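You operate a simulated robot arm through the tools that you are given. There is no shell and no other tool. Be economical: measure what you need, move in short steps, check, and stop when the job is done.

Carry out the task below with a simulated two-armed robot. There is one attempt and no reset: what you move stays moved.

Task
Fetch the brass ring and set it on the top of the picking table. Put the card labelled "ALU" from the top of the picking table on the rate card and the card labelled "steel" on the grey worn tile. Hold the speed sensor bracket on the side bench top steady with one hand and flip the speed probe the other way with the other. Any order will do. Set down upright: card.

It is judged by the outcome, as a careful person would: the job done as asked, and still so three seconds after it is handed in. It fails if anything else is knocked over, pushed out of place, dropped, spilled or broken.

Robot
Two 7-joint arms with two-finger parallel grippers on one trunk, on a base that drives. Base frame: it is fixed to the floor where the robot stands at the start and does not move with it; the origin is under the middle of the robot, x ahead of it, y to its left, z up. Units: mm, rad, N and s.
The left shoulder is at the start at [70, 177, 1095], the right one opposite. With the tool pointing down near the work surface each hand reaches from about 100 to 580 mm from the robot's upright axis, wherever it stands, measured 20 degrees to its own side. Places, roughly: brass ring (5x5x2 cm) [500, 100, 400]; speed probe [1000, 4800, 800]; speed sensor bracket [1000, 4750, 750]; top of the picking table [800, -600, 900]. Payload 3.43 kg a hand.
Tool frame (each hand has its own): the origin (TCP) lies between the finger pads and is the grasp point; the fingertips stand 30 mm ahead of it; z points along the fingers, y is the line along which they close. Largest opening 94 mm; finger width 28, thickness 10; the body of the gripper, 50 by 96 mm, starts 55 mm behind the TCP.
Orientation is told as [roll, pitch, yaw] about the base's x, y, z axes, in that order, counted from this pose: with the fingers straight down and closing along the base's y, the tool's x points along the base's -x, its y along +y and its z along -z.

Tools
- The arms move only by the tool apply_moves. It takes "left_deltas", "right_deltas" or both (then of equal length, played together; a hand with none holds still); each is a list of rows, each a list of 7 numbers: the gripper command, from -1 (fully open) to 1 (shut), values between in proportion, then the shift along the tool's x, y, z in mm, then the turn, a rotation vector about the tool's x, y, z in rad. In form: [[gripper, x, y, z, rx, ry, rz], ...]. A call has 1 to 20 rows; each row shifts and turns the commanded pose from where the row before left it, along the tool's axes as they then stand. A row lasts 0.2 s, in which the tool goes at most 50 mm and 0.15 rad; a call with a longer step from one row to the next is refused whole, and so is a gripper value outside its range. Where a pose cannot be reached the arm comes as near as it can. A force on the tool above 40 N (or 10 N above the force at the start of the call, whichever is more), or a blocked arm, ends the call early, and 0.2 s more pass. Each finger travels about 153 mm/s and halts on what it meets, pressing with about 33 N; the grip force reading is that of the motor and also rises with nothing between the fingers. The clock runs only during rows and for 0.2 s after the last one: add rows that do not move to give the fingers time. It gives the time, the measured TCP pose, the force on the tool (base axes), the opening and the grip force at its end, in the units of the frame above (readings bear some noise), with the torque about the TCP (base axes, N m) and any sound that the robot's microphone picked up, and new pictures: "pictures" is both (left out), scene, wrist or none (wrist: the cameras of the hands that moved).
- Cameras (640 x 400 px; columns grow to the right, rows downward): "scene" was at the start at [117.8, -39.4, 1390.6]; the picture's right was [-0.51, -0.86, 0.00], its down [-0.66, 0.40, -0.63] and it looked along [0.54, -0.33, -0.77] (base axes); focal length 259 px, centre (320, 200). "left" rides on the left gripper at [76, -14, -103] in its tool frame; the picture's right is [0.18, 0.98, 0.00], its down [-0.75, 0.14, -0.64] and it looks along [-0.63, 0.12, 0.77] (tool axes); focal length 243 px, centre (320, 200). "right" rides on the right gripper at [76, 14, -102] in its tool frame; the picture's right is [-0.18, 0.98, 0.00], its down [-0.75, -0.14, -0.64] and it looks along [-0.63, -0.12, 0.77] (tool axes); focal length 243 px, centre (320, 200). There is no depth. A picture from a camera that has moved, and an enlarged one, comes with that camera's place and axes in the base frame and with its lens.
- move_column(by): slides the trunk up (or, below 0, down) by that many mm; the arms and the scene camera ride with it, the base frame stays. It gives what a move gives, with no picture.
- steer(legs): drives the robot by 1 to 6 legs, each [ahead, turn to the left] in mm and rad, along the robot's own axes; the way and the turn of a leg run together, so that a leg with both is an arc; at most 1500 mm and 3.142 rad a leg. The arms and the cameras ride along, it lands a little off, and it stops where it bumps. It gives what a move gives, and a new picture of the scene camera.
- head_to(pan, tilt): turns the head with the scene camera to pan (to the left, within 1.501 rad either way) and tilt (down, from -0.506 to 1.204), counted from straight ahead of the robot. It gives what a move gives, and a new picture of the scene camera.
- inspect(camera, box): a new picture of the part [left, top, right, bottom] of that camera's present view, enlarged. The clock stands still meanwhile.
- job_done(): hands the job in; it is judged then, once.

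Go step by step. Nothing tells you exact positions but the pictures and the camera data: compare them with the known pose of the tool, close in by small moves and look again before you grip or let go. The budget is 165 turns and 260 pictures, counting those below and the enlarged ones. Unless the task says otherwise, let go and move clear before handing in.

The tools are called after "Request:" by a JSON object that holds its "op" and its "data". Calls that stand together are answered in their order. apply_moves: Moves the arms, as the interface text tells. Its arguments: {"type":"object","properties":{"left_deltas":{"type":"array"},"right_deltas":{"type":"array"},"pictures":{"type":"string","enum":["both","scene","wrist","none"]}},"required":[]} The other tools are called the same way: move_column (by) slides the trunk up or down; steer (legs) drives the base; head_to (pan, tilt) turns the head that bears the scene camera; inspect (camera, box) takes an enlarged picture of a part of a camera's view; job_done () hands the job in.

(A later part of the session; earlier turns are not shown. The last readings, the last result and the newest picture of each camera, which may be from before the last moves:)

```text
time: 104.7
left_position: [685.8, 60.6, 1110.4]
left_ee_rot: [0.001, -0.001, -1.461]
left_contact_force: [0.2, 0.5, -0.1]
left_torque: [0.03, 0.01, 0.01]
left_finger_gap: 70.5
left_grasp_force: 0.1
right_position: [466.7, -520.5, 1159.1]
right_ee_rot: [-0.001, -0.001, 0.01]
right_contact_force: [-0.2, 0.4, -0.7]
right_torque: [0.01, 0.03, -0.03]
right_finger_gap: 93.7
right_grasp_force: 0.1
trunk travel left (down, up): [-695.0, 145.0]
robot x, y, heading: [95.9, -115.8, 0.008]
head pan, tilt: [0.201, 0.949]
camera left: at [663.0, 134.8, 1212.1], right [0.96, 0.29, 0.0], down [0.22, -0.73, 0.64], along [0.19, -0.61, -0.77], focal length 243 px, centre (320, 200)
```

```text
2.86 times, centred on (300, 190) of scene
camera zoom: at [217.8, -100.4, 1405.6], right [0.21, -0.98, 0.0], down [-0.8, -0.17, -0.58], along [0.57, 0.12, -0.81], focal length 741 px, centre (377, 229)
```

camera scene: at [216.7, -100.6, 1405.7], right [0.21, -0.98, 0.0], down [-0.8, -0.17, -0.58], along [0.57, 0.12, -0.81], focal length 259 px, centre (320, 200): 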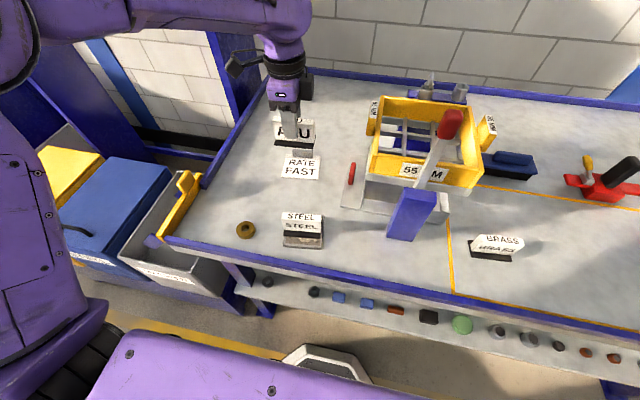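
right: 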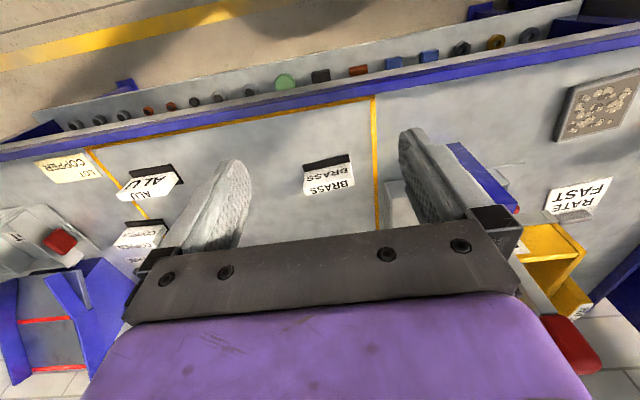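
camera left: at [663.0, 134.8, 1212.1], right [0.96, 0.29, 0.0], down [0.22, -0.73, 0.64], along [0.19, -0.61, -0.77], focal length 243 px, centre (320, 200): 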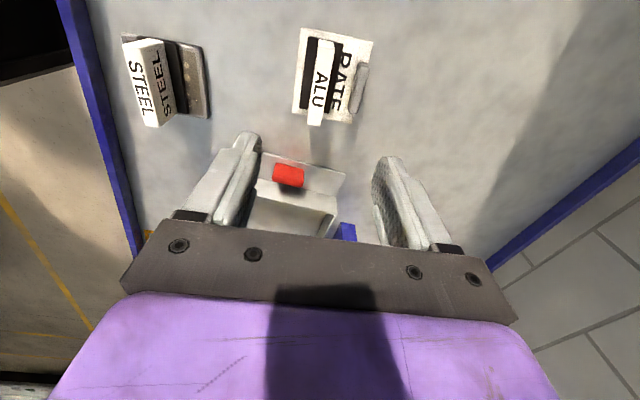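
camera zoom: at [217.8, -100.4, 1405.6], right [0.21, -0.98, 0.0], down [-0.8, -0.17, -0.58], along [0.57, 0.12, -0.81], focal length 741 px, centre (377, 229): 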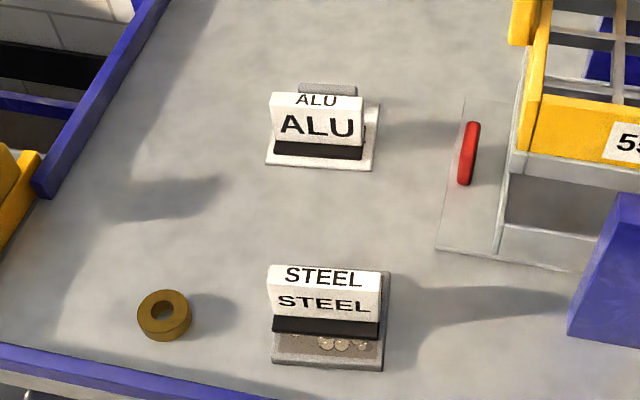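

All three table-top items are in place. Now I'll back out, retract the left hand, and head up the aisle toward the side bench.

Request:
{"op": "steer", "data": {"legs": [[-450, 0]]}}

Request:
{"op": "apply_moves", "data": {"left_deltas": [[-0.5, 0, -40, 0, 0, 0, 0], [-0.5, 0, -40, 0, 0, 0, 0], [-0.5, 0, -40, 0, 0, 0, 0], [-0.5, 0, -40, 0, 0, 0, 0], [-0.5, 0, -40, 0, 0, 0, 0], [-0.5, 0, 0, 0, 0, 0, 0]], "pictures": "none"}}

Request:
{"op": "head_to", "data": {"pan": -0.2, "tilt": 0.3}}

Request:
{"op": "steer", "data": {"legs": [[0, 1.563], [1300, 0]]}}

```text
time: 107.5
left_position: [230.8, 59.3, 1109.0]
left_ee_rot: [0.001, -0.001, -1.453]
left_contact_force: [0.2, -0.2, 0.5]
left_torque: [0.01, -0.02, -0.02]
left_finger_gap: 70.5
left_grasp_force: 0.1
right_position: [15.3, -522.4, 1157.5]
right_ee_rot: [-0.001, 0.0, 0.016]
right_contact_force: [-0.8, -0.8, -0.7]
right_torque: [0.0, 0.01, 0.0]
right_finger_gap: 94.0
right_grasp_force: 0.0
trunk travel left (down, up): [-695.0, 145.0]
robot x, y, heading: [-359.7, -120.6, 0.016]
head pan, tilt: [0.201, 0.949]
camera scene: at [-236.8, -104.3, 1405.6], right [0.21, -0.98, 0.0], down [-0.79, -0.17, -0.58], along [0.57, 0.12, -0.81], focal length 259 px, centre (320, 200)
```

scene: 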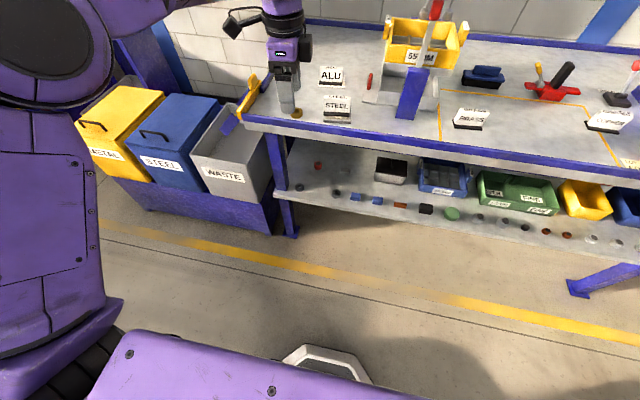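

```text
time: 108.9
left_position: [29.8, 35.9, 1108.0]
left_ee_rot: [0.001, 0.001, -1.453]
left_contact_force: [0.1, 0.3, 0.1]
left_torque: [0.03, 0.01, 0.0]
left_finger_gap: 70.5
left_grasp_force: 0.1
right_position: [14.1, -524.4, 1156.2]
right_ee_rot: [0.001, 0.0, 0.015]
right_contact_force: [0.1, -0.7, 0.8]
right_torque: [0.02, 0.0, 0.01]
right_finger_gap: 93.8
right_grasp_force: 0.2
trunk travel left (down, up): [-695.0, 145.0]
robot x, y, heading: [-361.7, -120.9, 0.013]
head pan, tilt: [0.201, 0.949]
```

```text
time: 109.9
left_position: [32.0, 36.4, 1108.1]
left_ee_rot: [0.001, -0.001, -1.452]
left_contact_force: [0.8, -0.1, 0.0]
left_torque: [0.0, 0.02, 0.01]
left_finger_gap: 70.4
left_grasp_force: 0.0
right_position: [15.6, -522.7, 1158.9]
right_ee_rot: [0.0, 0.0, 0.017]
right_contact_force: [-0.7, 0.8, -0.2]
right_torque: [0.0, 0.04, -0.04]
right_finger_gap: 94.0
right_grasp_force: 0.0
trunk travel left (down, up): [-695.0, 145.0]
robot x, y, heading: [-360.1, -122.6, 0.017]
head pan, tilt: [-0.201, 0.3]
camera scene: at [-216.6, -137.0, 1461.5], right [-0.18, -0.98, 0.0], down [-0.29, 0.05, -0.95], along [0.94, -0.18, -0.3], focal length 259 px, centre (320, 200)
```

scene: 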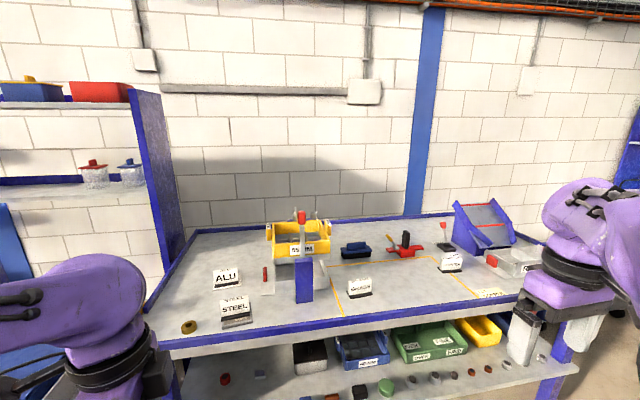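

```text
time: 120.3
left_position: [-528.6, 1594.8, 1106.9]
left_ee_rot: [0.002, -0.001, 0.118]
left_contact_force: [-0.2, 0.1, 0.2]
left_torque: [0.02, 0.01, 0.0]
left_finger_gap: 70.8
left_grasp_force: 0.0
right_position: [31.9, 1577.2, 1158.7]
right_ee_rot: [0.001, -0.001, 1.584]
right_contact_force: [-0.6, 0.5, -0.5]
right_torque: [-0.01, 0.02, -0.04]
right_finger_gap: 94.1
right_grasp_force: 0.1
trunk travel left (down, up): [-695.0, 145.0]
robot x, y, heading: [-374.3, 1206.8, 1.581]
head pan, tilt: [-0.201, 0.3]
camera scene: at [-353.0, 1344.9, 1461.6], right [0.98, -0.19, 0.0], down [-0.06, -0.29, -0.96], along [0.18, 0.94, -0.3], focal length 259 px, centre (320, 200)
```

scene: 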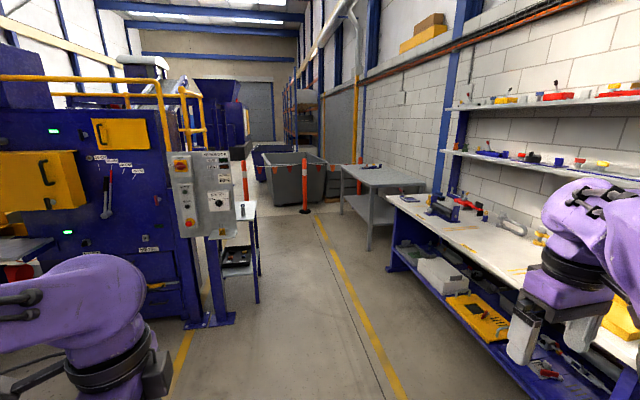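

The aisle narrows: a stand by the machine is at about x=-530 and the bench fronts are at about x=500. I'll shift my line to x≈0 before continuing.

Request:
{"op": "steer", "data": {"legs": [[0, -0.36], [1040, 0], [0, 0.35], [700, 0]]}}

```text
time: 131.3
left_position: [-165.1, 3270.5, 1108.1]
left_ee_rot: [0.002, 0.001, 0.098]
left_contact_force: [0.4, -0.6, -0.2]
left_torque: [0.02, -0.01, -0.03]
left_finger_gap: 70.6
left_grasp_force: 0.0
right_position: [394.4, 3242.1, 1158.8]
right_ee_rot: [-0.001, 0.001, 1.567]
right_contact_force: [0.0, 0.6, -0.1]
right_torque: [0.02, 0.02, 0.03]
right_finger_gap: 93.9
right_grasp_force: 0.1
trunk travel left (down, up): [-695.0, 145.0]
robot x, y, heading: [-16.7, 2874.3, 1.569]
head pan, tilt: [-0.201, 0.3]
camera scene: at [4.9, 3016.9, 1461.6], right [0.98, -0.2, 0.0], down [-0.06, -0.29, -0.96], along [0.2, 0.94, -0.3], focal length 259 px, centre (320, 200)
```

scene: 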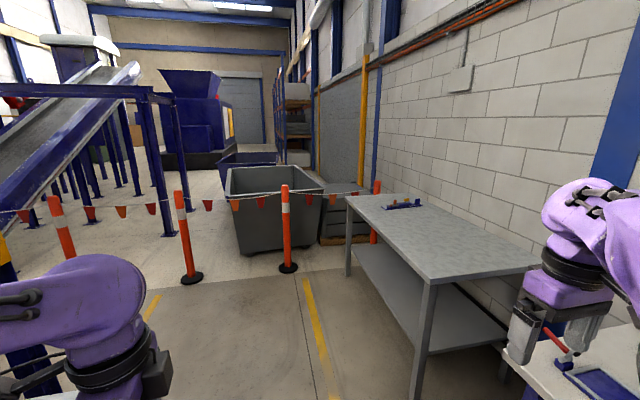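

The grey side bench is ahead with a small blue fixture near its far end, around [1040, 4830]. I'll drive abreast of it and turn to face it.

Request:
{"op": "steer", "data": {"legs": [[1000, 0], [880, 0], [0, -1.57]]}}

Request:
{"op": "head_to", "data": {"pan": 0.0, "tilt": 0.5}}

```text
time: 144.5
left_position: [392.6, 4904.2, 1107.2]
left_ee_rot: [0.003, -0.001, -1.464]
left_contact_force: [-0.2, -0.2, -0.2]
left_torque: [-0.02, -0.01, 0.01]
left_finger_gap: 70.2
left_grasp_force: 0.1
right_position: [374.3, 4344.1, 1157.4]
right_ee_rot: [0.001, -0.001, 0.007]
right_contact_force: [0.2, 0.5, -0.6]
right_torque: [-0.01, 0.07, 0.02]
right_finger_gap: 94.0
right_grasp_force: 0.0
trunk travel left (down, up): [-695.0, 145.0]
robot x, y, heading: [0.7, 4748.4, 0.005]
head pan, tilt: [-0.201, 0.3]
camera scene: at [144.5, 4732.3, 1461.6], right [-0.19, -0.98, 0.0], down [-0.29, 0.06, -0.96], along [0.94, -0.19, -0.3], focal length 259 px, centre (320, 200)
```

scene: 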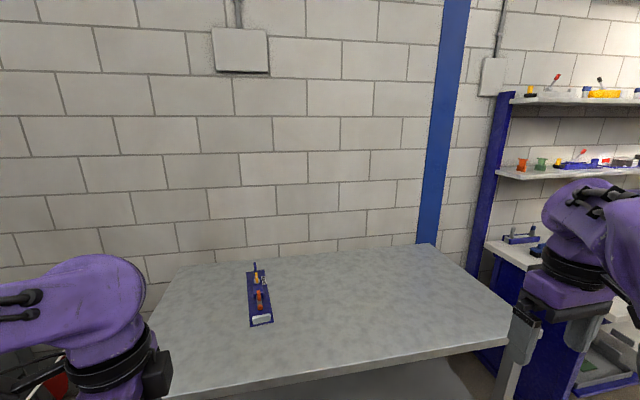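

```text
time: 145.2
left_position: [391.9, 4904.1, 1107.1]
left_ee_rot: [0.002, 0.0, -1.463]
left_contact_force: [0.7, 1.4, 0.0]
left_torque: [-0.02, -0.02, -0.02]
left_finger_gap: 70.8
left_grasp_force: 0.0
right_position: [371.9, 4342.9, 1158.1]
right_ee_rot: [0.0, 0.001, 0.007]
right_contact_force: [-0.2, -0.8, 0.1]
right_torque: [0.03, 0.01, 0.03]
right_finger_gap: 94.0
right_grasp_force: 0.0
trunk travel left (down, up): [-695.0, 145.0]
robot x, y, heading: [0.6, 4751.6, -0.001]
head pan, tilt: [0.0, 0.499]
camera scene: at [143.9, 4750.7, 1443.2], right [0.0, -1.0, 0.0], down [-0.48, 0.0, -0.88], along [0.88, 0.0, -0.48], focal length 259 px, centre (320, 200)
```

scene: 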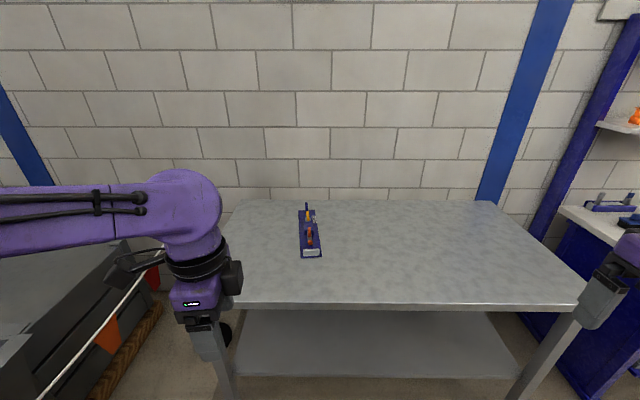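

Request:
{"op": "inspect", "data": {"camera": "scene", "box": [270, 190, 350, 265]}}

```text
5.33 times, centred on (310, 228) of scene
camera zoom: at [143.9, 4750.7, 1443.2], right [0.0, -1.0, 0.0], down [-0.48, 0.0, -0.88], along [0.88, 0.0, -0.48], focal length 1383 px, centre (373, 53)
```

zoom: 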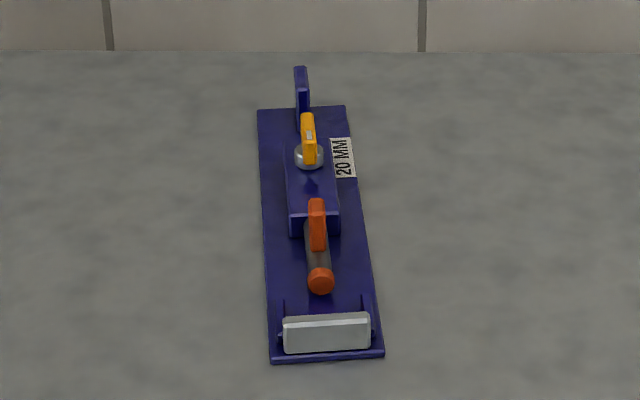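

The fixture is a blue base plate with a handle at the near end, an orange-tipped rod and a yellow lever on a block. I need to see it closer, so I'll drive ahead and look from above.

Request:
{"op": "steer", "data": {"legs": [[400, 0]]}}

Request:
{"op": "head_to", "data": {"pan": 0.0, "tilt": 0.85}}

Request:
{"op": "inspect", "data": {"camera": "scene", "box": [240, 110, 400, 250]}}

```text
time: 147.7
left_position: [788.7, 4905.0, 1107.4]
left_ee_rot: [0.001, -0.002, -1.464]
left_contact_force: [0.2, -0.2, -0.3]
left_torque: [0.0, -0.02, 0.0]
left_finger_gap: 70.5
left_grasp_force: 0.0
right_position: [767.6, 4344.6, 1158.4]
right_ee_rot: [0.001, 0.001, 0.004]
right_contact_force: [-0.5, -0.5, 0.5]
right_torque: [0.01, 0.0, 0.0]
right_finger_gap: 93.9
right_grasp_force: 0.0
trunk travel left (down, up): [-695.0, 145.0]
robot x, y, heading: [397.8, 4754.8, -0.002]
head pan, tilt: [0.0, 0.499]
camera scene: at [539.7, 4752.2, 1443.3], right [0.0, -1.0, 0.0], down [-0.48, 0.0, -0.88], along [0.88, 0.0, -0.48], focal length 259 px, centre (320, 200)
```

scene: 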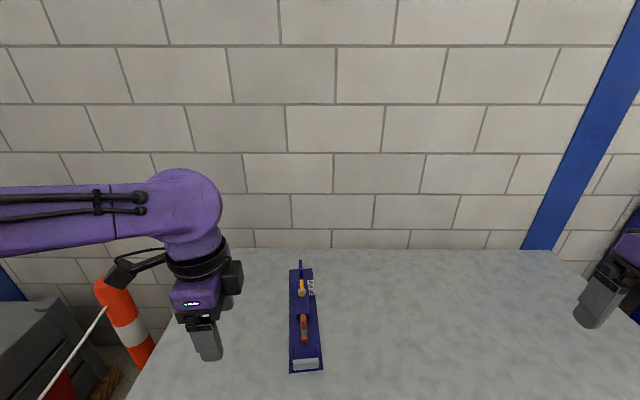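

```text
time: 148.5
left_position: [789.8, 4904.6, 1107.8]
left_ee_rot: [0.002, -0.002, -1.463]
left_contact_force: [0.0, -0.5, -0.6]
left_torque: [0.0, -0.02, 0.0]
left_finger_gap: 70.3
left_grasp_force: 0.1
right_position: [768.8, 4345.5, 1158.3]
right_ee_rot: [0.0, 0.0, 0.005]
right_contact_force: [0.3, 0.6, 0.0]
right_torque: [-0.01, 0.0, 0.04]
right_finger_gap: 93.9
right_grasp_force: 0.0
trunk travel left (down, up): [-695.0, 145.0]
robot x, y, heading: [396.8, 4755.3, 0.007]
head pan, tilt: [0.0, 0.85]
camera scene: at [527.6, 4752.2, 1413.3], right [0.0, -1.0, 0.0], down [-0.75, 0.0, -0.66], along [0.66, 0.0, -0.75], focal length 259 px, centre (320, 200)
```

scene: 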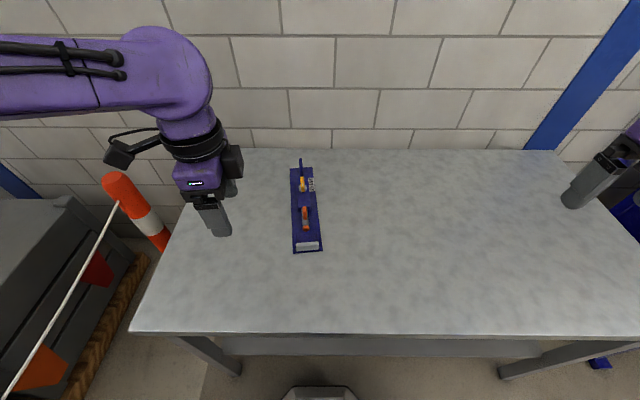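

```text
2.86 times, centred on (320, 180) of scene
camera zoom: at [527.6, 4752.2, 1413.3], right [0.0, -1.0, 0.0], down [-0.75, 0.0, -0.66], along [0.66, 0.0, -0.75], focal length 741 px, centre (320, 257)
```

zoom: 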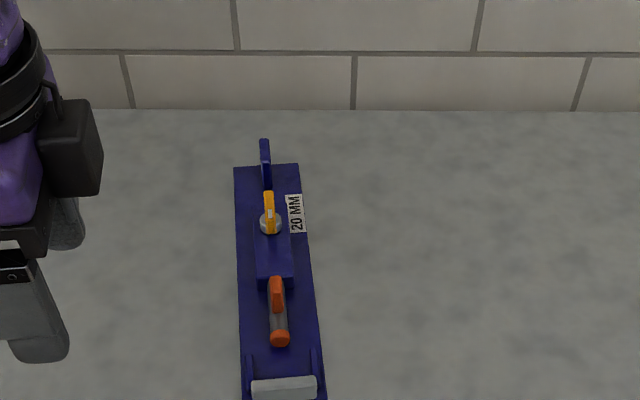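

The table is at z≈800 and the plate spans x 878–1217 around y 4782–4815, slightly yawed. I'll bring the right hand's camera near for a close look.

Request:
{"op": "apply_moves", "data": {"right_deltas": [[-1, 0, 48, 0, 0, 0, 0], [-1, 0, 48, 0, 0, 0, 0], [-1, 0, 48, 0, 0, 0, 0], [-1, 0, 48, 0, 0, 0, 0], [-1, 0, 48, 0, 0, 0, 0], [-1, 0, 48, 0, 0, 0, 0], [-1, 0, 48, 0, 0, 0, 0], [-1, 0, 20, 40, 0, 0, 0], [-1, -20, 0, 40, 0, 0, 0], [-1, 0, 0, 0, 0, 0, 0]], "pictures": "wrist"}}

Request:
{"op": "inspect", "data": {"camera": "right", "box": [220, 0, 540, 200]}}

```text
time: 150.7
left_position: [790.1, 4904.5, 1108.8]
left_ee_rot: [0.003, -0.002, -1.462]
left_contact_force: [-0.5, 0.3, -0.3]
left_torque: [-0.03, 0.02, 0.0]
left_finger_gap: 70.3
left_grasp_force: 0.0
right_position: [894.3, 4643.7, 1065.9]
right_ee_rot: [-0.001, -0.003, 0.006]
right_contact_force: [-0.4, -0.3, -0.1]
right_torque: [-0.01, -0.03, 0.0]
right_finger_gap: 94.0
right_grasp_force: 0.1
right hand out of reach, approached as far as the arm can: row 1, 2, 3, 4, 5, 6
trunk travel left (down, up): [-695.0, 145.0]
robot x, y, heading: [397.9, 4751.9, 0.004]
head pan, tilt: [0.0, 0.85]
camera right: at [817.8, 4657.6, 1168.4], right [0.18, 0.98, 0.0], down [0.75, -0.14, 0.64], along [0.63, -0.12, -0.76], focal length 243 px, centre (320, 200)
```

right: 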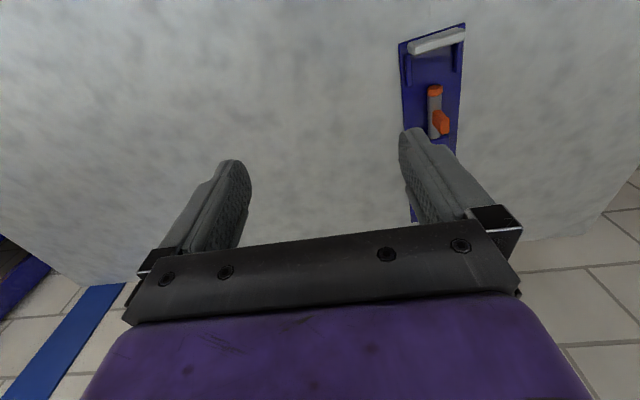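

```text
2.00 times, centred on (380, 100) of right
camera zoom: at [817.8, 4657.6, 1168.4], right [0.18, 0.98, 0.0], down [0.75, -0.14, 0.64], along [0.63, -0.12, -0.76], focal length 485 px, centre (200, 400)
```

zoom: 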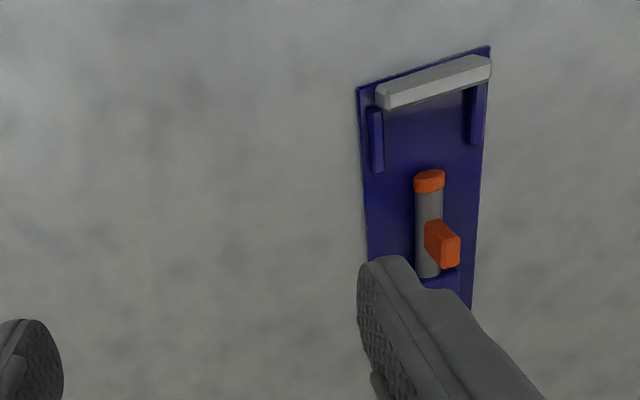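

Request:
{"op": "apply_moves", "data": {"right_deltas": [[-1, 0, 0, 0, 0, 0, 0], [-1, 0, 0, 0, 0, 0, 0]], "pictures": "scene"}}

```text
time: 151.3
left_position: [791.1, 4904.3, 1106.6]
left_ee_rot: [0.001, -0.003, -1.463]
left_contact_force: [0.0, -0.7, -0.1]
left_torque: [0.01, 0.02, 0.02]
left_finger_gap: 70.2
left_grasp_force: 0.0
right_position: [895.0, 4642.3, 1065.1]
right_ee_rot: [-0.002, -0.001, 0.003]
right_contact_force: [0.7, 0.5, 0.0]
right_torque: [0.03, 0.0, 0.02]
right_finger_gap: 93.8
right_grasp_force: 0.2
trunk travel left (down, up): [-695.0, 145.0]
robot x, y, heading: [397.8, 4751.3, -0.002]
head pan, tilt: [0.0, 0.85]
camera scene: at [526.9, 4752.6, 1413.3], right [0.0, -1.0, 0.0], down [-0.75, 0.0, -0.66], along [0.66, 0.0, -0.75], focal length 259 px, centre (320, 200)
```

scene: 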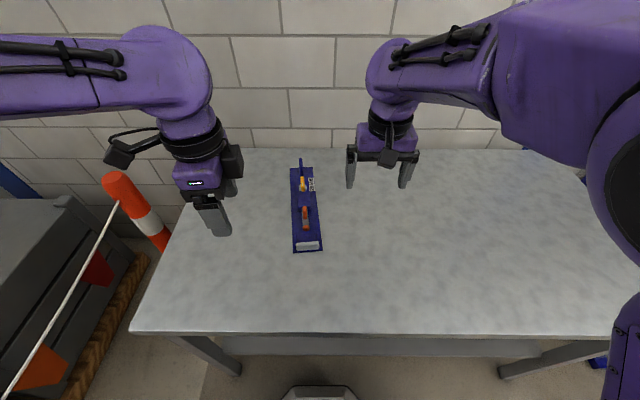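

Request:
{"op": "apply_moves", "data": {"left_deltas": [[-0.5, 0, 0, 0, 0, 0, -0.1463], [-0.5, 0, 0, 0, 0, 0, -0.1463], [-0.5, 0, 0, 0, 0, 0, -0.1463], [-0.5, 0, 0, 0, 0, 0, -0.1463], [-0.5, 0, 0, 0, 0, 0, -0.1463], [-0.5, 0, 0, 0, 0, 0, -0.1463], [-0.5, 0, 0, 0, 0, 0, -0.1463], [-0.5, 0, 0, 0, 0, 0, -0.1463], [-0.5, 0, 0, 0, 0, 0, -0.1463], [-0.5, 0, 0, 0, 0, 0, -0.1463], [-0.5, -40, -20, 12, 0, 0, 0], [-0.5, -40, -20, 12, 0, 0, 0], [-0.5, -40, -20, 12, 0, 0, 0], [-0.5, -40, -20, 12, 0, 0, 0], [-0.5, 0, -20, 12, 0, 0, 0], [-0.5, 0, 0, 0, 0, 0, 0]], "pictures": "wrist"}}

Request:
{"op": "inspect", "data": {"camera": "left", "box": [220, 20, 420, 200]}}

```text
time: 154.7
left_position: [950.4, 4805.0, 1046.1]
left_ee_rot: [0.0, -0.001, -0.003]
left_contact_force: [0.6, 0.6, 0.3]
left_torque: [-0.06, 0.03, 0.0]
left_finger_gap: 70.7
left_grasp_force: 0.1
right_position: [895.2, 4641.9, 1065.7]
right_ee_rot: [0.0, -0.001, 0.005]
right_contact_force: [0.0, -0.5, 0.1]
right_torque: [0.0, -0.01, -0.03]
right_finger_gap: 94.1
right_grasp_force: 0.0
trunk travel left (down, up): [-695.0, 145.0]
robot x, y, heading: [396.3, 4752.2, 0.007]
head pan, tilt: [0.0, 0.85]
camera left: at [874.2, 4791.6, 1148.5], right [-0.18, 0.98, 0.0], down [0.75, 0.14, 0.64], along [0.63, 0.12, -0.77], focal length 243 px, centre (320, 200)
```

left: 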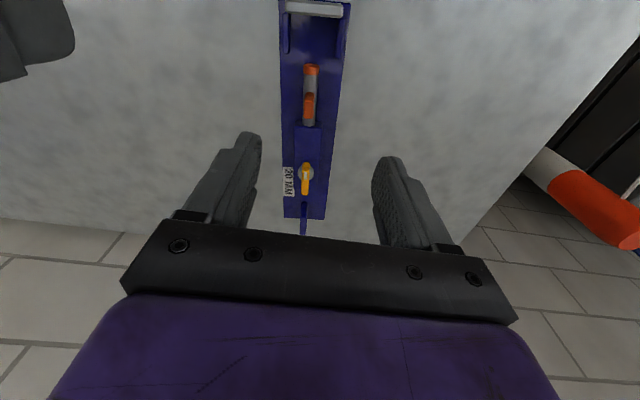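

```text
2.22 times, centred on (320, 110) of left
camera zoom: at [874.2, 4791.6, 1148.5], right [-0.18, 0.98, 0.0], down [0.75, 0.14, 0.64], along [0.63, 0.12, -0.77], focal length 539 px, centre (320, 400)
```

zoom: 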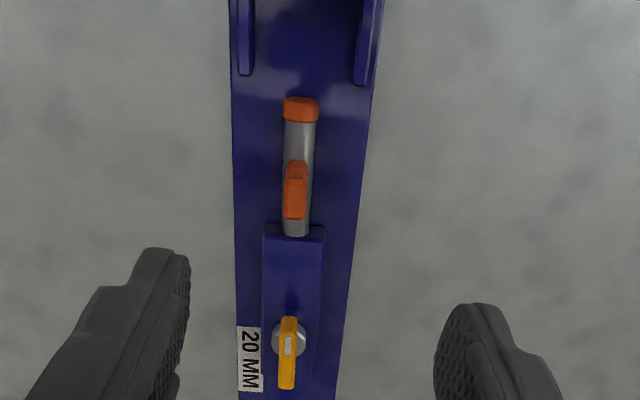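

The rod-shaped probe (grey, orange cap and tab) sits in front of a block with a yellow wing lever. I'll look from the right side at a lower angle to understand its motion.

Request:
{"op": "apply_moves", "data": {"left_deltas": [[-0.5, 30, 20, -10, 0, 0, 0], [-0.5, 30, 30, -10, 0, 0, 0], [-0.5, 30, 30, -10, 0, 0, 0], [-0.5, 0, 0, 0, 0, 0, 0], [-0.5, 0, 0, 0, 0, 0, 0], [-0.5, 0, 0, 0, 0, 0, 0], [-0.5, 0, 0, 0, 0, 0, 0], [-0.5, 0, 0, 0, 0, 0, 0], [-0.5, 0, 0, 0, 0, 0, 0], [-0.5, 0, 0, 0, 0, 0, 0], [-0.5, 0, 0, 0, 0, 0, 0], [-0.5, 0, 0, 0, 0, 0, 0], [-0.5, 0, 0, 0, 0, 0, 0], [-0.5, 0, 0, 0, 0, 0, 0], [-0.5, 0, 0, 0, 0, 0, 0]], "right_deltas": [[-1, 0, 0, 0, 0, 0, -0.143], [-1, 0, 0, 0, 0, 0, -0.143], [-1, 0, 0, 0, 0, 0, -0.143], [-1, 0, 0, 0, 0, 0, -0.143], [-1, 0, 0, 0, 0, 0, -0.143], [-1, 0, 0, 0, 0, 0, -0.143], [-1, 0, 0, 0, 0, 0, -0.143], [-1, 0, 0, 0, 0, 0, -0.143], [-1, 0, 0, 0, 0, 0, -0.143], [-1, 0, 0, 0, 0, 0, -0.143], [-1, 0, 0, 0, 0, 0, -0.141], [-1, 0, -30, 30, 0, 0, 0], [-1, -15, -30, 30, 0, 0, 0], [-1, -15, -30, 30, 0, 0, 0], [-1, 0, 0, 0, 0, 0, 0]], "pictures": "wrist"}}

```text
time: 157.9
left_position: [858.3, 4883.9, 1076.2]
left_ee_rot: [-0.001, -0.001, -0.002]
left_contact_force: [-0.4, -0.2, 0.4]
left_torque: [0.03, -0.02, 0.01]
left_finger_gap: 70.3
left_grasp_force: 0.1
right_position: [984.7, 4672.1, 976.4]
right_ee_rot: [-0.002, -0.001, 1.576]
right_contact_force: [0.5, -0.7, 0.1]
right_torque: [-0.02, -0.01, -0.02]
right_finger_gap: 94.0
right_grasp_force: 0.0
trunk travel left (down, up): [-695.0, 145.0]
robot x, y, heading: [394.3, 4751.8, 0.004]
head pan, tilt: [0.0, 0.85]
camera right: at [970.4, 4596.5, 1079.7], right [-0.98, 0.18, 0.0], down [0.14, 0.75, 0.64], along [0.12, 0.63, -0.77], focal length 243 px, centre (320, 200)
camera left: at [782.4, 4870.2, 1179.1], right [-0.18, 0.98, 0.0], down [0.75, 0.14, 0.64], along [0.63, 0.12, -0.77], focal length 243 px, centre (320, 200)
```

right: 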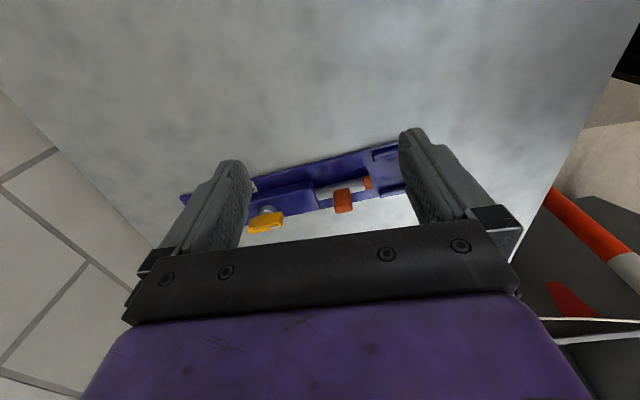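
left: 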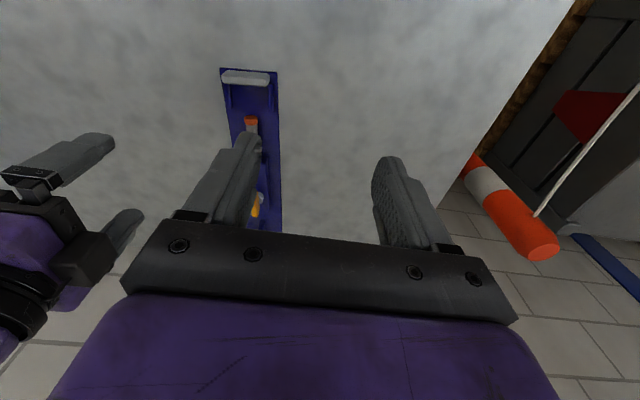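

Request:
{"op": "inspect", "data": {"camera": "right", "box": [230, 130, 420, 250]}}

Request:
{"op": "inspect", "data": {"camera": "left", "box": [200, 50, 320, 140]}}

```text
3.33 times, centred on (325, 190) of right
camera zoom: at [970.4, 4596.5, 1079.7], right [-0.98, 0.18, 0.0], down [0.14, 0.75, 0.64], along [0.12, 0.63, -0.77], focal length 809 px, centre (303, 233)
```

zoom: 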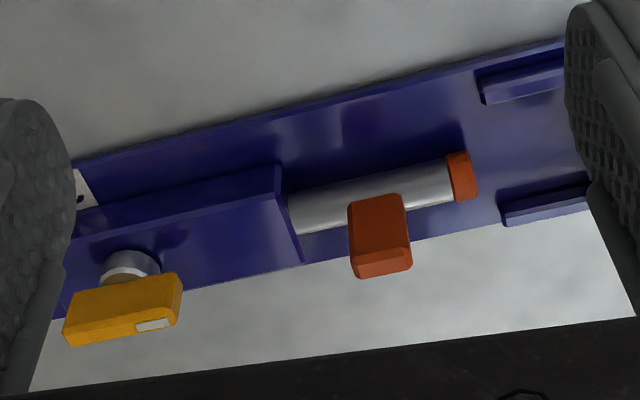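

```text
4.44 times, centred on (260, 95) of left
camera zoom: at [782.4, 4870.2, 1179.1], right [-0.18, 0.98, 0.0], down [0.75, 0.14, 0.64], along [0.63, 0.12, -0.77], focal length 1078 px, centre (587, 667)
```

zoom: 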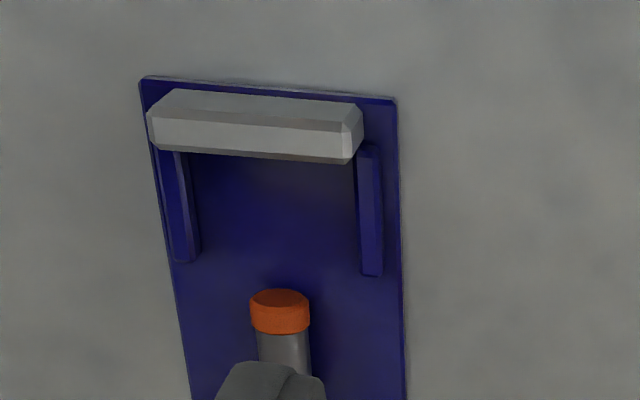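

Request:
{"op": "apply_moves", "data": {"right_deltas": [[-1, 16, -10, 38, 0, 0, 0], [-1, 16, -10, 38, 0, 0, 0], [-1, 0, 0, 0, 0, -0.14, 0], [-1, 0, 0, 0, 0, -0.14, 0], [-1, 0, 0, 0, 0, -0.14, 0], [-1, 0, 0, 0, 0, -0.14, 0], [-1, 0, 0, 0, 0, -0.14, 0], [-1, 0, 0, 0, 0, 0, 0]], "pictures": "none"}}

Request:
{"op": "inspect", "data": {"camera": "right", "box": [200, 80, 440, 230]}}

```text
time: 159.7
left_position: [859.2, 4884.5, 1076.7]
left_ee_rot: [-0.003, -0.001, 0.0]
left_contact_force: [0.2, -1.1, 0.5]
left_torque: [-0.02, -0.04, 0.03]
left_finger_gap: 70.7
left_grasp_force: 0.1
right_position: [1005.4, 4642.0, 898.7]
right_ee_rot: [-0.001, -0.699, 1.576]
right_contact_force: [-0.2, 0.5, -0.9]
right_torque: [0.03, 0.01, -0.03]
right_finger_gap: 94.2
right_grasp_force: 0.1
trunk travel left (down, up): [-695.0, 145.0]
robot x, y, heading: [397.0, 4750.0, 0.005]
head pan, tilt: [0.0, 0.85]
```

```text
2.67 times, centred on (320, 155) of right
camera zoom: at [990.7, 4517.1, 928.8], right [-0.98, 0.14, 0.12], down [0.14, 0.16, 0.98], along [0.11, 0.98, -0.18], focal length 647 px, centre (320, 320)
```

zoom: 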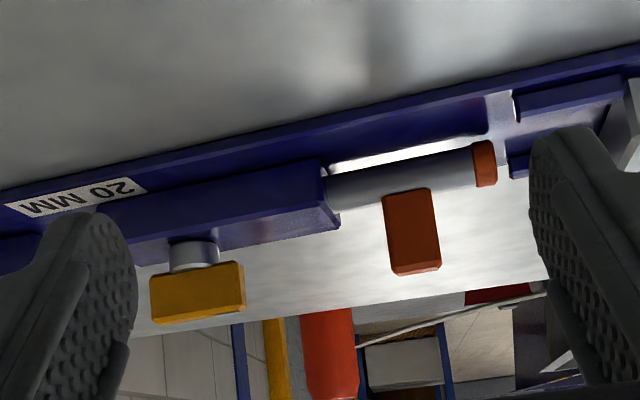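

The rod protrudes from a block, with an upright orange tab; the yellow piece is a knob on a vertical shaft. I need one more close view of the block and far post from above to tell how the probe moves.

Request:
{"op": "apply_moves", "data": {"left_deltas": [[-0.5, -40, -10, 10, 0, 0, 0], [-0.5, -40, -10, 15, 0, 0, 0], [-0.5, -40, -10, 20, 0, 0, 0], [-0.5, -40, -10, 20, 0, 0, 0], [-0.5, -20, -10, 20, 0, 0, 0], [-0.5, 0, 0, 0, 0, 0, 0]], "pictures": "none"}}

Request:
{"op": "inspect", "data": {"camera": "left", "box": [200, 40, 400, 220]}}

Request:
{"op": "inspect", "data": {"camera": "scene", "box": [270, 150, 350, 260]}}

```text
time: 161.1
left_position: [1040.7, 4832.0, 995.2]
left_ee_rot: [0.0, -0.001, -0.002]
left_contact_force: [0.3, -0.4, 0.3]
left_torque: [0.0, -0.01, -0.01]
left_finger_gap: 70.6
left_grasp_force: 0.1
right_position: [1004.0, 4641.2, 898.7]
right_ee_rot: [0.001, -0.699, 1.576]
right_contact_force: [1.0, 0.2, -0.7]
right_torque: [0.0, -0.01, 0.01]
right_finger_gap: 93.9
right_grasp_force: 0.1
trunk travel left (down, up): [-695.0, 145.0]
robot x, y, heading: [394.8, 4751.7, 0.004]
head pan, tilt: [0.0, 0.85]
```

```text
2.22 times, centred on (300, 130) of left
camera zoom: at [964.1, 4820.1, 1096.6], right [-0.18, 0.98, 0.0], down [0.75, 0.14, 0.64], along [0.63, 0.12, -0.77], focal length 539 px, centre (364, 356)
```

zoom: 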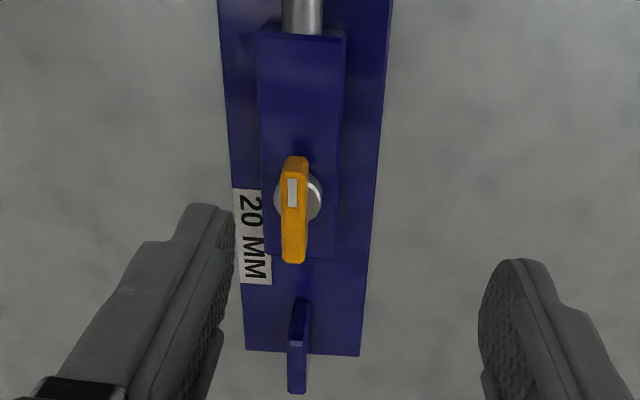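

```text
3.64 times, centred on (310, 205) of scene
camera zoom: at [526.8, 4752.2, 1413.3], right [0.0, -1.0, 0.0], down [-0.75, 0.0, -0.66], along [0.66, 0.0, -0.75], focal length 943 px, centre (356, 182)
```

zoom: 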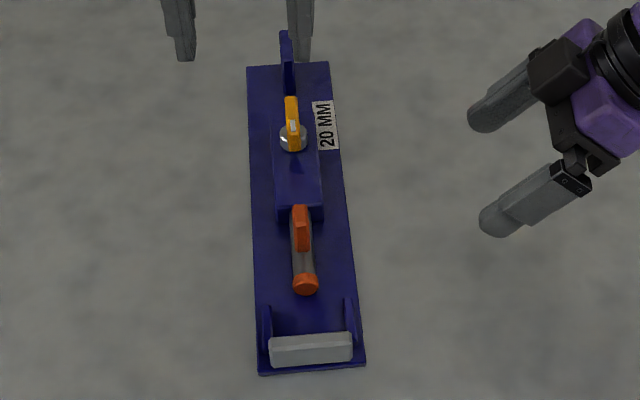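

Request:
{"op": "apply_moves", "data": {"right_deltas": [[-1, 0, 35, 0, 0, 0, 0], [-1, 0, 35, 0, 0, 0, 0], [-1, 0, 25, 0, 0, 0, 0], [-1, 0, 0, 0, 0, 0, 0]], "pictures": "none"}}

Request:
{"op": "inspect", "data": {"camera": "right", "box": [220, 80, 420, 220]}}

Request:
{"op": "inspect", "data": {"camera": "left", "box": [240, 0, 360, 110]}}

```text
time: 162.1
left_position: [1040.7, 4833.6, 994.0]
left_ee_rot: [-0.001, -0.001, -0.001]
left_contact_force: [0.3, -0.2, -0.2]
left_torque: [0.02, -0.03, 0.01]
left_finger_gap: 70.4
left_grasp_force: 0.1
right_position: [910.1, 4640.4, 898.5]
right_ee_rot: [0.0, -0.699, 1.576]
right_contact_force: [-0.5, 0.2, 0.5]
right_torque: [-0.02, 0.01, 0.0]
right_finger_gap: 94.0
right_grasp_force: 0.1
trunk travel left (down, up): [-695.0, 145.0]
robot x, y, heading: [394.6, 4753.8, 0.003]
head pan, tilt: [0.0, 0.85]
```

```text
2.86 times, centred on (320, 150) of right
camera zoom: at [895.3, 4516.9, 928.2], right [-0.98, 0.14, 0.12], down [0.14, 0.16, 0.98], along [0.11, 0.98, -0.18], focal length 693 px, centre (320, 343)
```

zoom: 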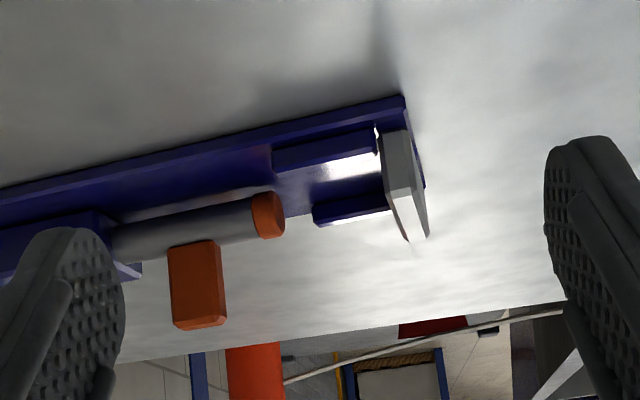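

```text
3.64 times, centred on (300, 55) of left
camera zoom: at [964.8, 4820.2, 1096.4], right [-0.18, 0.98, 0.0], down [0.75, 0.14, 0.64], along [0.63, 0.12, -0.77], focal length 882 px, centre (393, 727)
```

zoom: 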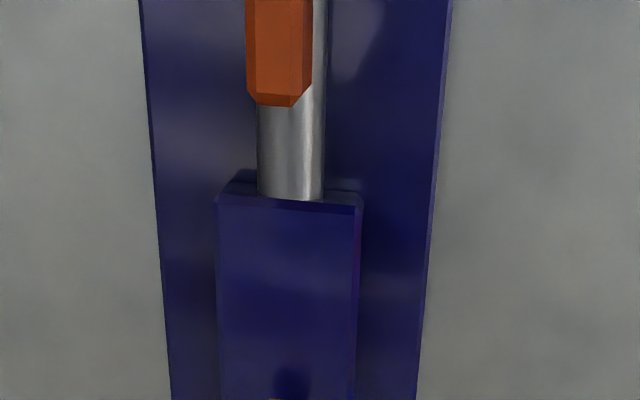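

The rod looks like a plug-in probe sitting in the block's bore, orange-capped end out, with the tab as its grip. My plan is for the left hand to hold the bracket by its silver end bar from the front, tilted, while the right hand takes the tab. First I'll re-pose both hands.

Request:
{"op": "apply_moves", "data": {"left_deltas": [[-0.5, 0, 0, -45, 0, 0, 0], [-0.5, 0, 0, -45, 0, 0, 0], [-0.8, 45, -8, 0, 0, 0, 0], [-0.8, 45, -8, 0, 0, 0, 0], [-0.8, 45, -8, 0, 0, 0, 0], [-0.8, 45, -8, 0, 0, 0, 0], [-0.8, 45, -10, 0, 0, 0, 0], [-0.8, 45, -8, 0, 0, 0, 0], [-0.8, 0, 0, 0, 0, -0.15, 0], [-0.8, 0, 0, 0, 0, -0.15, 0], [-0.8, 0, 0, 0, 0, -0.15, 0], [-0.8, 0, 0, 0, 0, -0.15, 0], [-0.8, 0, 0, 0, 0, -0.15, 0], [-0.8, 0, 0, 0, 0, -0.15, 0], [-0.8, 0, 0, 0, 0, -0.15, 0], [-0.8, 0, 0, 0, 0, 0, 0]], "right_deltas": [[-1, 20, 0, -20, 0, 0, 0], [-1, 20, 0, -20, 0, 0, 0], [-1, 20, 0, -20, 0, 0, 0], [-1, 0, 0, 0, 0, 0.14, 0], [-1, 0, 0, 0, 0, 0.14, 0], [-1, 0, 0, 0, 0, 0.14, 0], [-1, 0, 0, 0, 0, 0.14, 0], [-1, 0, 0, 0, 0, 0.14, 0], [-1, 0, 0, -40, 0, 0, 0], [-1, 0, -30, -20, 0, 0, 0], [-1, 0, -30, 0, 0, 0, 0], [-1, 0, 0, 0, 0, 0, 0], [-1, 0, 0, 0, 0, 0, 0], [-1, 0, 0, 0, 0, 0, 0], [-1, 0, 0, 0, 0, 0, 0], [-1, 0, 0, 0, 0, 0, 0]], "pictures": "both"}}

```text
time: 165.5
left_position: [770.8, 4784.5, 1082.1]
left_ee_rot: [-0.003, -1.051, 0.002]
left_contact_force: [0.1, -0.7, -0.1]
left_torque: [-0.02, -0.02, 0.0]
left_finger_gap: 84.6
left_grasp_force: 0.1
right_position: [970.5, 4555.4, 965.1]
right_ee_rot: [0.001, 0.002, 1.574]
right_contact_force: [0.3, 0.4, 0.7]
right_torque: [-0.04, 0.02, 0.02]
right_finger_gap: 93.9
right_grasp_force: 0.1
trunk travel left (down, up): [-695.0, 145.0]
robot x, y, heading: [395.7, 4753.4, 0.004]
head pan, tilt: [0.0, 0.85]
camera scene: at [528.0, 4752.6, 1413.2], right [0.0, -1.0, 0.0], down [-0.75, 0.0, -0.66], along [0.66, 0.0, -0.75], focal length 259 px, centre (320, 200)
camera right: at [956.2, 4479.7, 1069.2], right [-0.98, 0.18, 0.0], down [0.14, 0.75, 0.64], along [0.12, 0.63, -0.77], focal length 243 px, centre (320, 200)
camera left: at [644.2, 4772.0, 1066.8], right [-0.09, 0.98, -0.16], down [-0.18, 0.14, 0.97], along [0.98, 0.12, 0.17], focal length 243 px, centre (320, 200)
```

scene: 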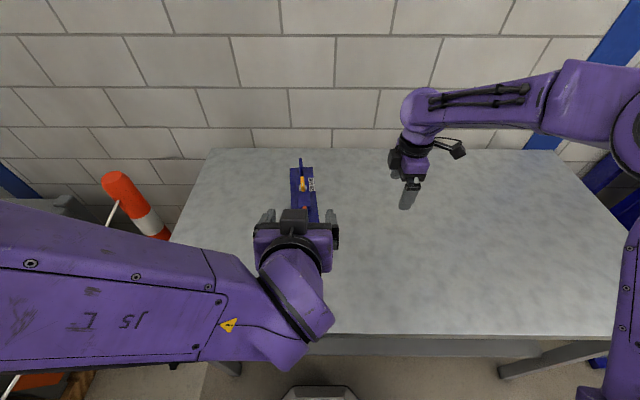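
right: 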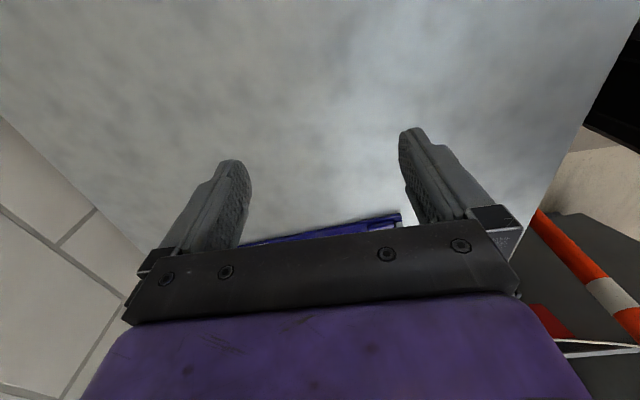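
left: 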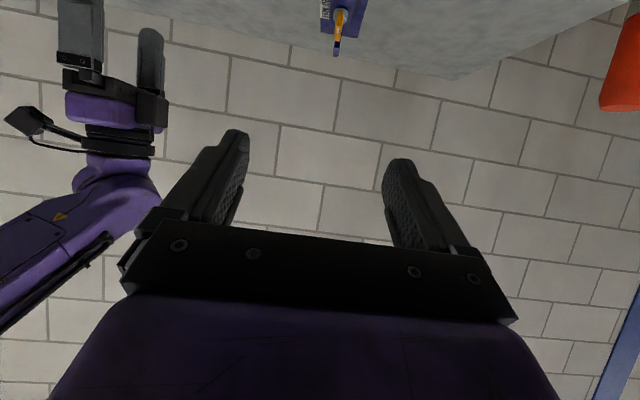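

Request:
{"op": "apply_moves", "data": {"left_deltas": [[-0.8, 30.6, 0, 27, 0, 0, 0], [-0.8, 30.6, 0, 27, 0, 0, 0], [-0.8, 30.6, 0, 27, 0, 0, 0], [-0.8, 30.6, 0, 27, 0, 0, 0], [-0.8, 30.6, 0, 27, 0, 0, 0], [-0.8, 0, 0, 0, 0, 0, 0]], "pictures": "wrist"}}

```text
time: 166.9
left_position: [812.6, 4786.0, 882.1]
left_ee_rot: [-0.004, -1.053, 0.001]
left_contact_force: [0.3, -0.1, 0.3]
left_torque: [0.0, 0.0, 0.01]
left_finger_gap: 84.6
left_grasp_force: 0.0
right_position: [969.9, 4555.0, 966.6]
right_ee_rot: [0.002, 0.001, 1.575]
right_contact_force: [-0.1, -0.3, 0.7]
right_torque: [-0.01, 0.0, 0.0]
right_finger_gap: 94.2
right_grasp_force: 0.1
trunk travel left (down, up): [-695.0, 145.0]
robot x, y, heading: [396.4, 4752.7, 0.002]
head pan, tilt: [0.0, 0.85]
camera left: at [684.8, 4773.2, 866.6], right [-0.09, 0.98, -0.16], down [-0.18, 0.14, 0.97], along [0.98, 0.12, 0.17], focal length 243 px, centre (320, 200)
```

left: 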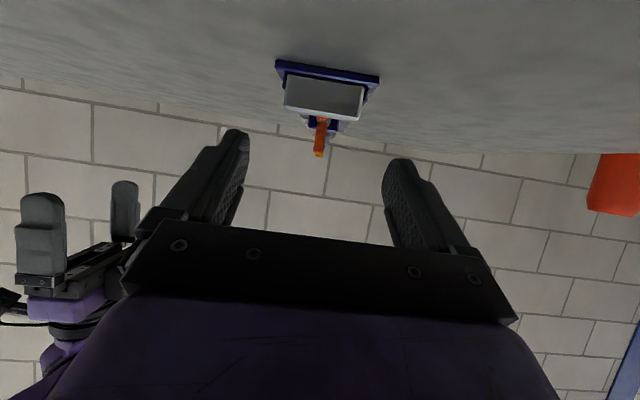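

From the front the silver bar is clear: about 65 mm wide, centred near [892, 4789], z 807–833. I'll yaw the left hand 0.1 rad to match the bracket and approach it.

Request:
{"op": "apply_moves", "data": {"left_deltas": [[-0.8, 6.8, -1, 25, -0.084, 0, -0.049], [-0.8, 6.8, 0, 25, 0, 0, 0], [-0.8, 0, 0, 0, 0, 0, 0]], "pictures": "wrist"}}

```text
time: 167.7
left_position: [848.1, 4785.9, 845.9]
left_ee_rot: [-0.004, -1.051, 0.1]
left_contact_force: [-0.4, 0.1, -0.4]
left_torque: [0.0, 0.0, 0.02]
left_finger_gap: 84.8
left_grasp_force: 0.0
right_position: [969.8, 4554.8, 966.3]
right_ee_rot: [-0.001, -0.001, 1.574]
right_contact_force: [-0.4, -0.5, -0.1]
right_torque: [0.05, -0.02, 0.01]
right_finger_gap: 94.0
right_grasp_force: 0.1
trunk travel left (down, up): [-695.0, 145.0]
robot x, y, heading: [398.7, 4751.5, -0.002]
head pan, tilt: [0.0, 0.85]
camera left: at [723.7, 4760.0, 830.3], right [-0.19, 0.97, -0.16], down [-0.2, 0.12, 0.97], along [0.96, 0.21, 0.17], focal length 243 px, centre (320, 200)
```

left: 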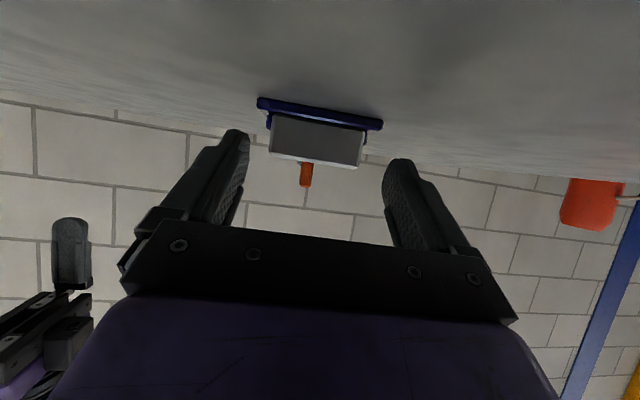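

Request:
{"op": "apply_moves", "data": {"left_deltas": [[-0.8, -5.2, 0, 15, 0, 0, 0], [-0.8, -5.2, 0, 15, 0, 0, 0], [-0.8, 0, 0, 0, 0, 0, 0]], "pictures": "wrist"}}

```text
time: 168.5
left_position: [878.6, 4789.1, 839.3]
left_ee_rot: [-0.003, -1.05, 0.097]
left_contact_force: [1.3, -0.6, 0.2]
left_torque: [0.03, 0.02, 0.03]
left_finger_gap: 84.8
left_grasp_force: 0.1
right_position: [968.5, 4554.4, 965.1]
right_ee_rot: [0.001, -0.001, 1.574]
right_contact_force: [0.5, -0.6, -0.3]
right_torque: [0.01, -0.05, -0.01]
right_finger_gap: 94.2
right_grasp_force: 0.0
trunk travel left (down, up): [-695.0, 145.0]
robot x, y, heading: [400.4, 4752.5, 0.005]
head pan, tilt: [0.0, 0.85]
camera left: at [754.4, 4762.9, 824.7], right [-0.18, 0.97, -0.16], down [-0.2, 0.12, 0.97], along [0.96, 0.21, 0.17], focal length 243 px, centre (320, 200)
```

left: 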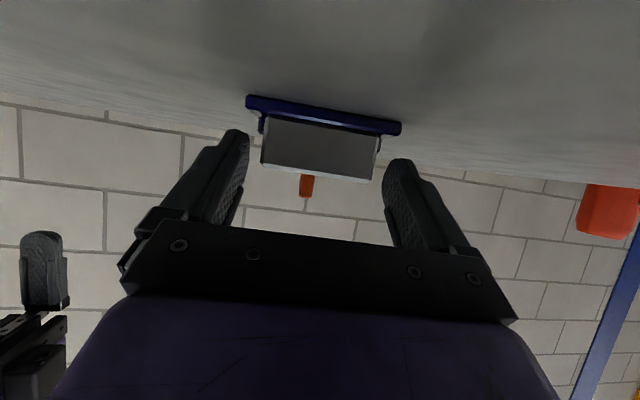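

Request:
{"op": "apply_moves", "data": {"left_deltas": [[-0.6, 0, 0, 0, 0, 0, 0], [-0.5, 0, 0, 0, 0, 0, 0], [-0.4, 0, 0, 0, 0, 0, 0], [-0.2, 0, 0, 0, 0, 0, 0], [0, 0, 0, 0, 0, 0, 0], [0.3, 0, 0, 0, 0, 0, 0], [0.3, 0, 0, 0, 0, 0, 0]], "pictures": "wrist"}}

Request:
{"op": "inspect", "data": {"camera": "scene", "box": [260, 140, 360, 260]}}

```text
time: 170.1
left_position: [879.0, 4788.8, 839.1]
left_ee_rot: [-0.004, -1.051, 0.096]
left_contact_force: [1.6, -1.5, 1.5]
left_torque: [-0.19, -0.04, -0.08]
left_finger_gap: 69.7
left_grasp_force: 33.1
right_position: [970.6, 4553.5, 966.9]
right_ee_rot: [0.001, 0.002, 1.573]
right_contact_force: [0.2, 0.6, 0.3]
right_torque: [0.0, 0.0, -0.02]
right_finger_gap: 93.9
right_grasp_force: 0.0
trunk travel left (down, up): [-695.0, 145.0]
robot x, y, heading: [396.1, 4751.6, 0.003]
head pan, tilt: [0.0, 0.85]
camera left: at [754.4, 4762.6, 824.8], right [-0.18, 0.97, -0.16], down [-0.2, 0.12, 0.97], along [0.96, 0.21, 0.17], focal length 243 px, centre (320, 200)
```

left: 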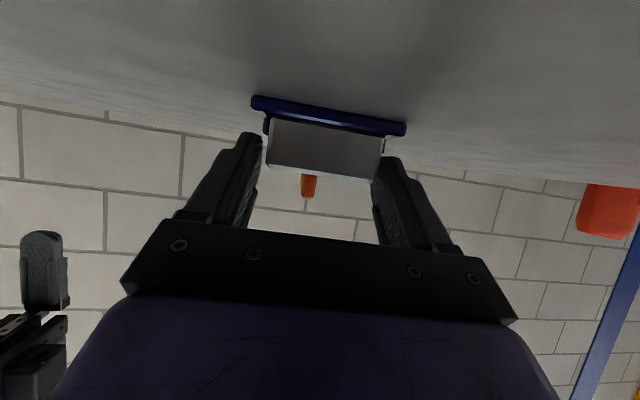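

```text
3.33 times, centred on (310, 200) of scene
camera zoom: at [527.6, 4751.9, 1413.2], right [0.0, -1.0, 0.0], down [-0.75, 0.0, -0.66], along [0.66, 0.0, -0.75], focal length 864 px, centre (353, 200)
```

zoom: 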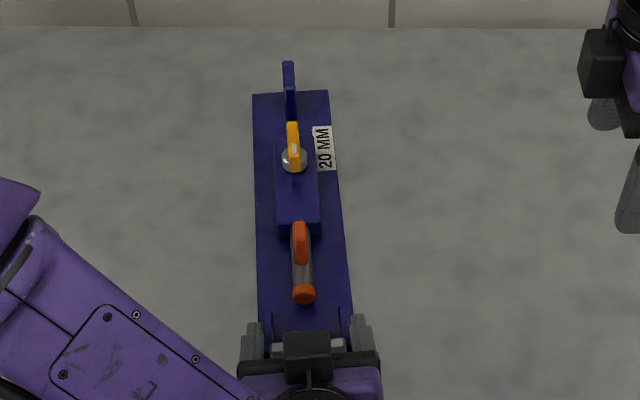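

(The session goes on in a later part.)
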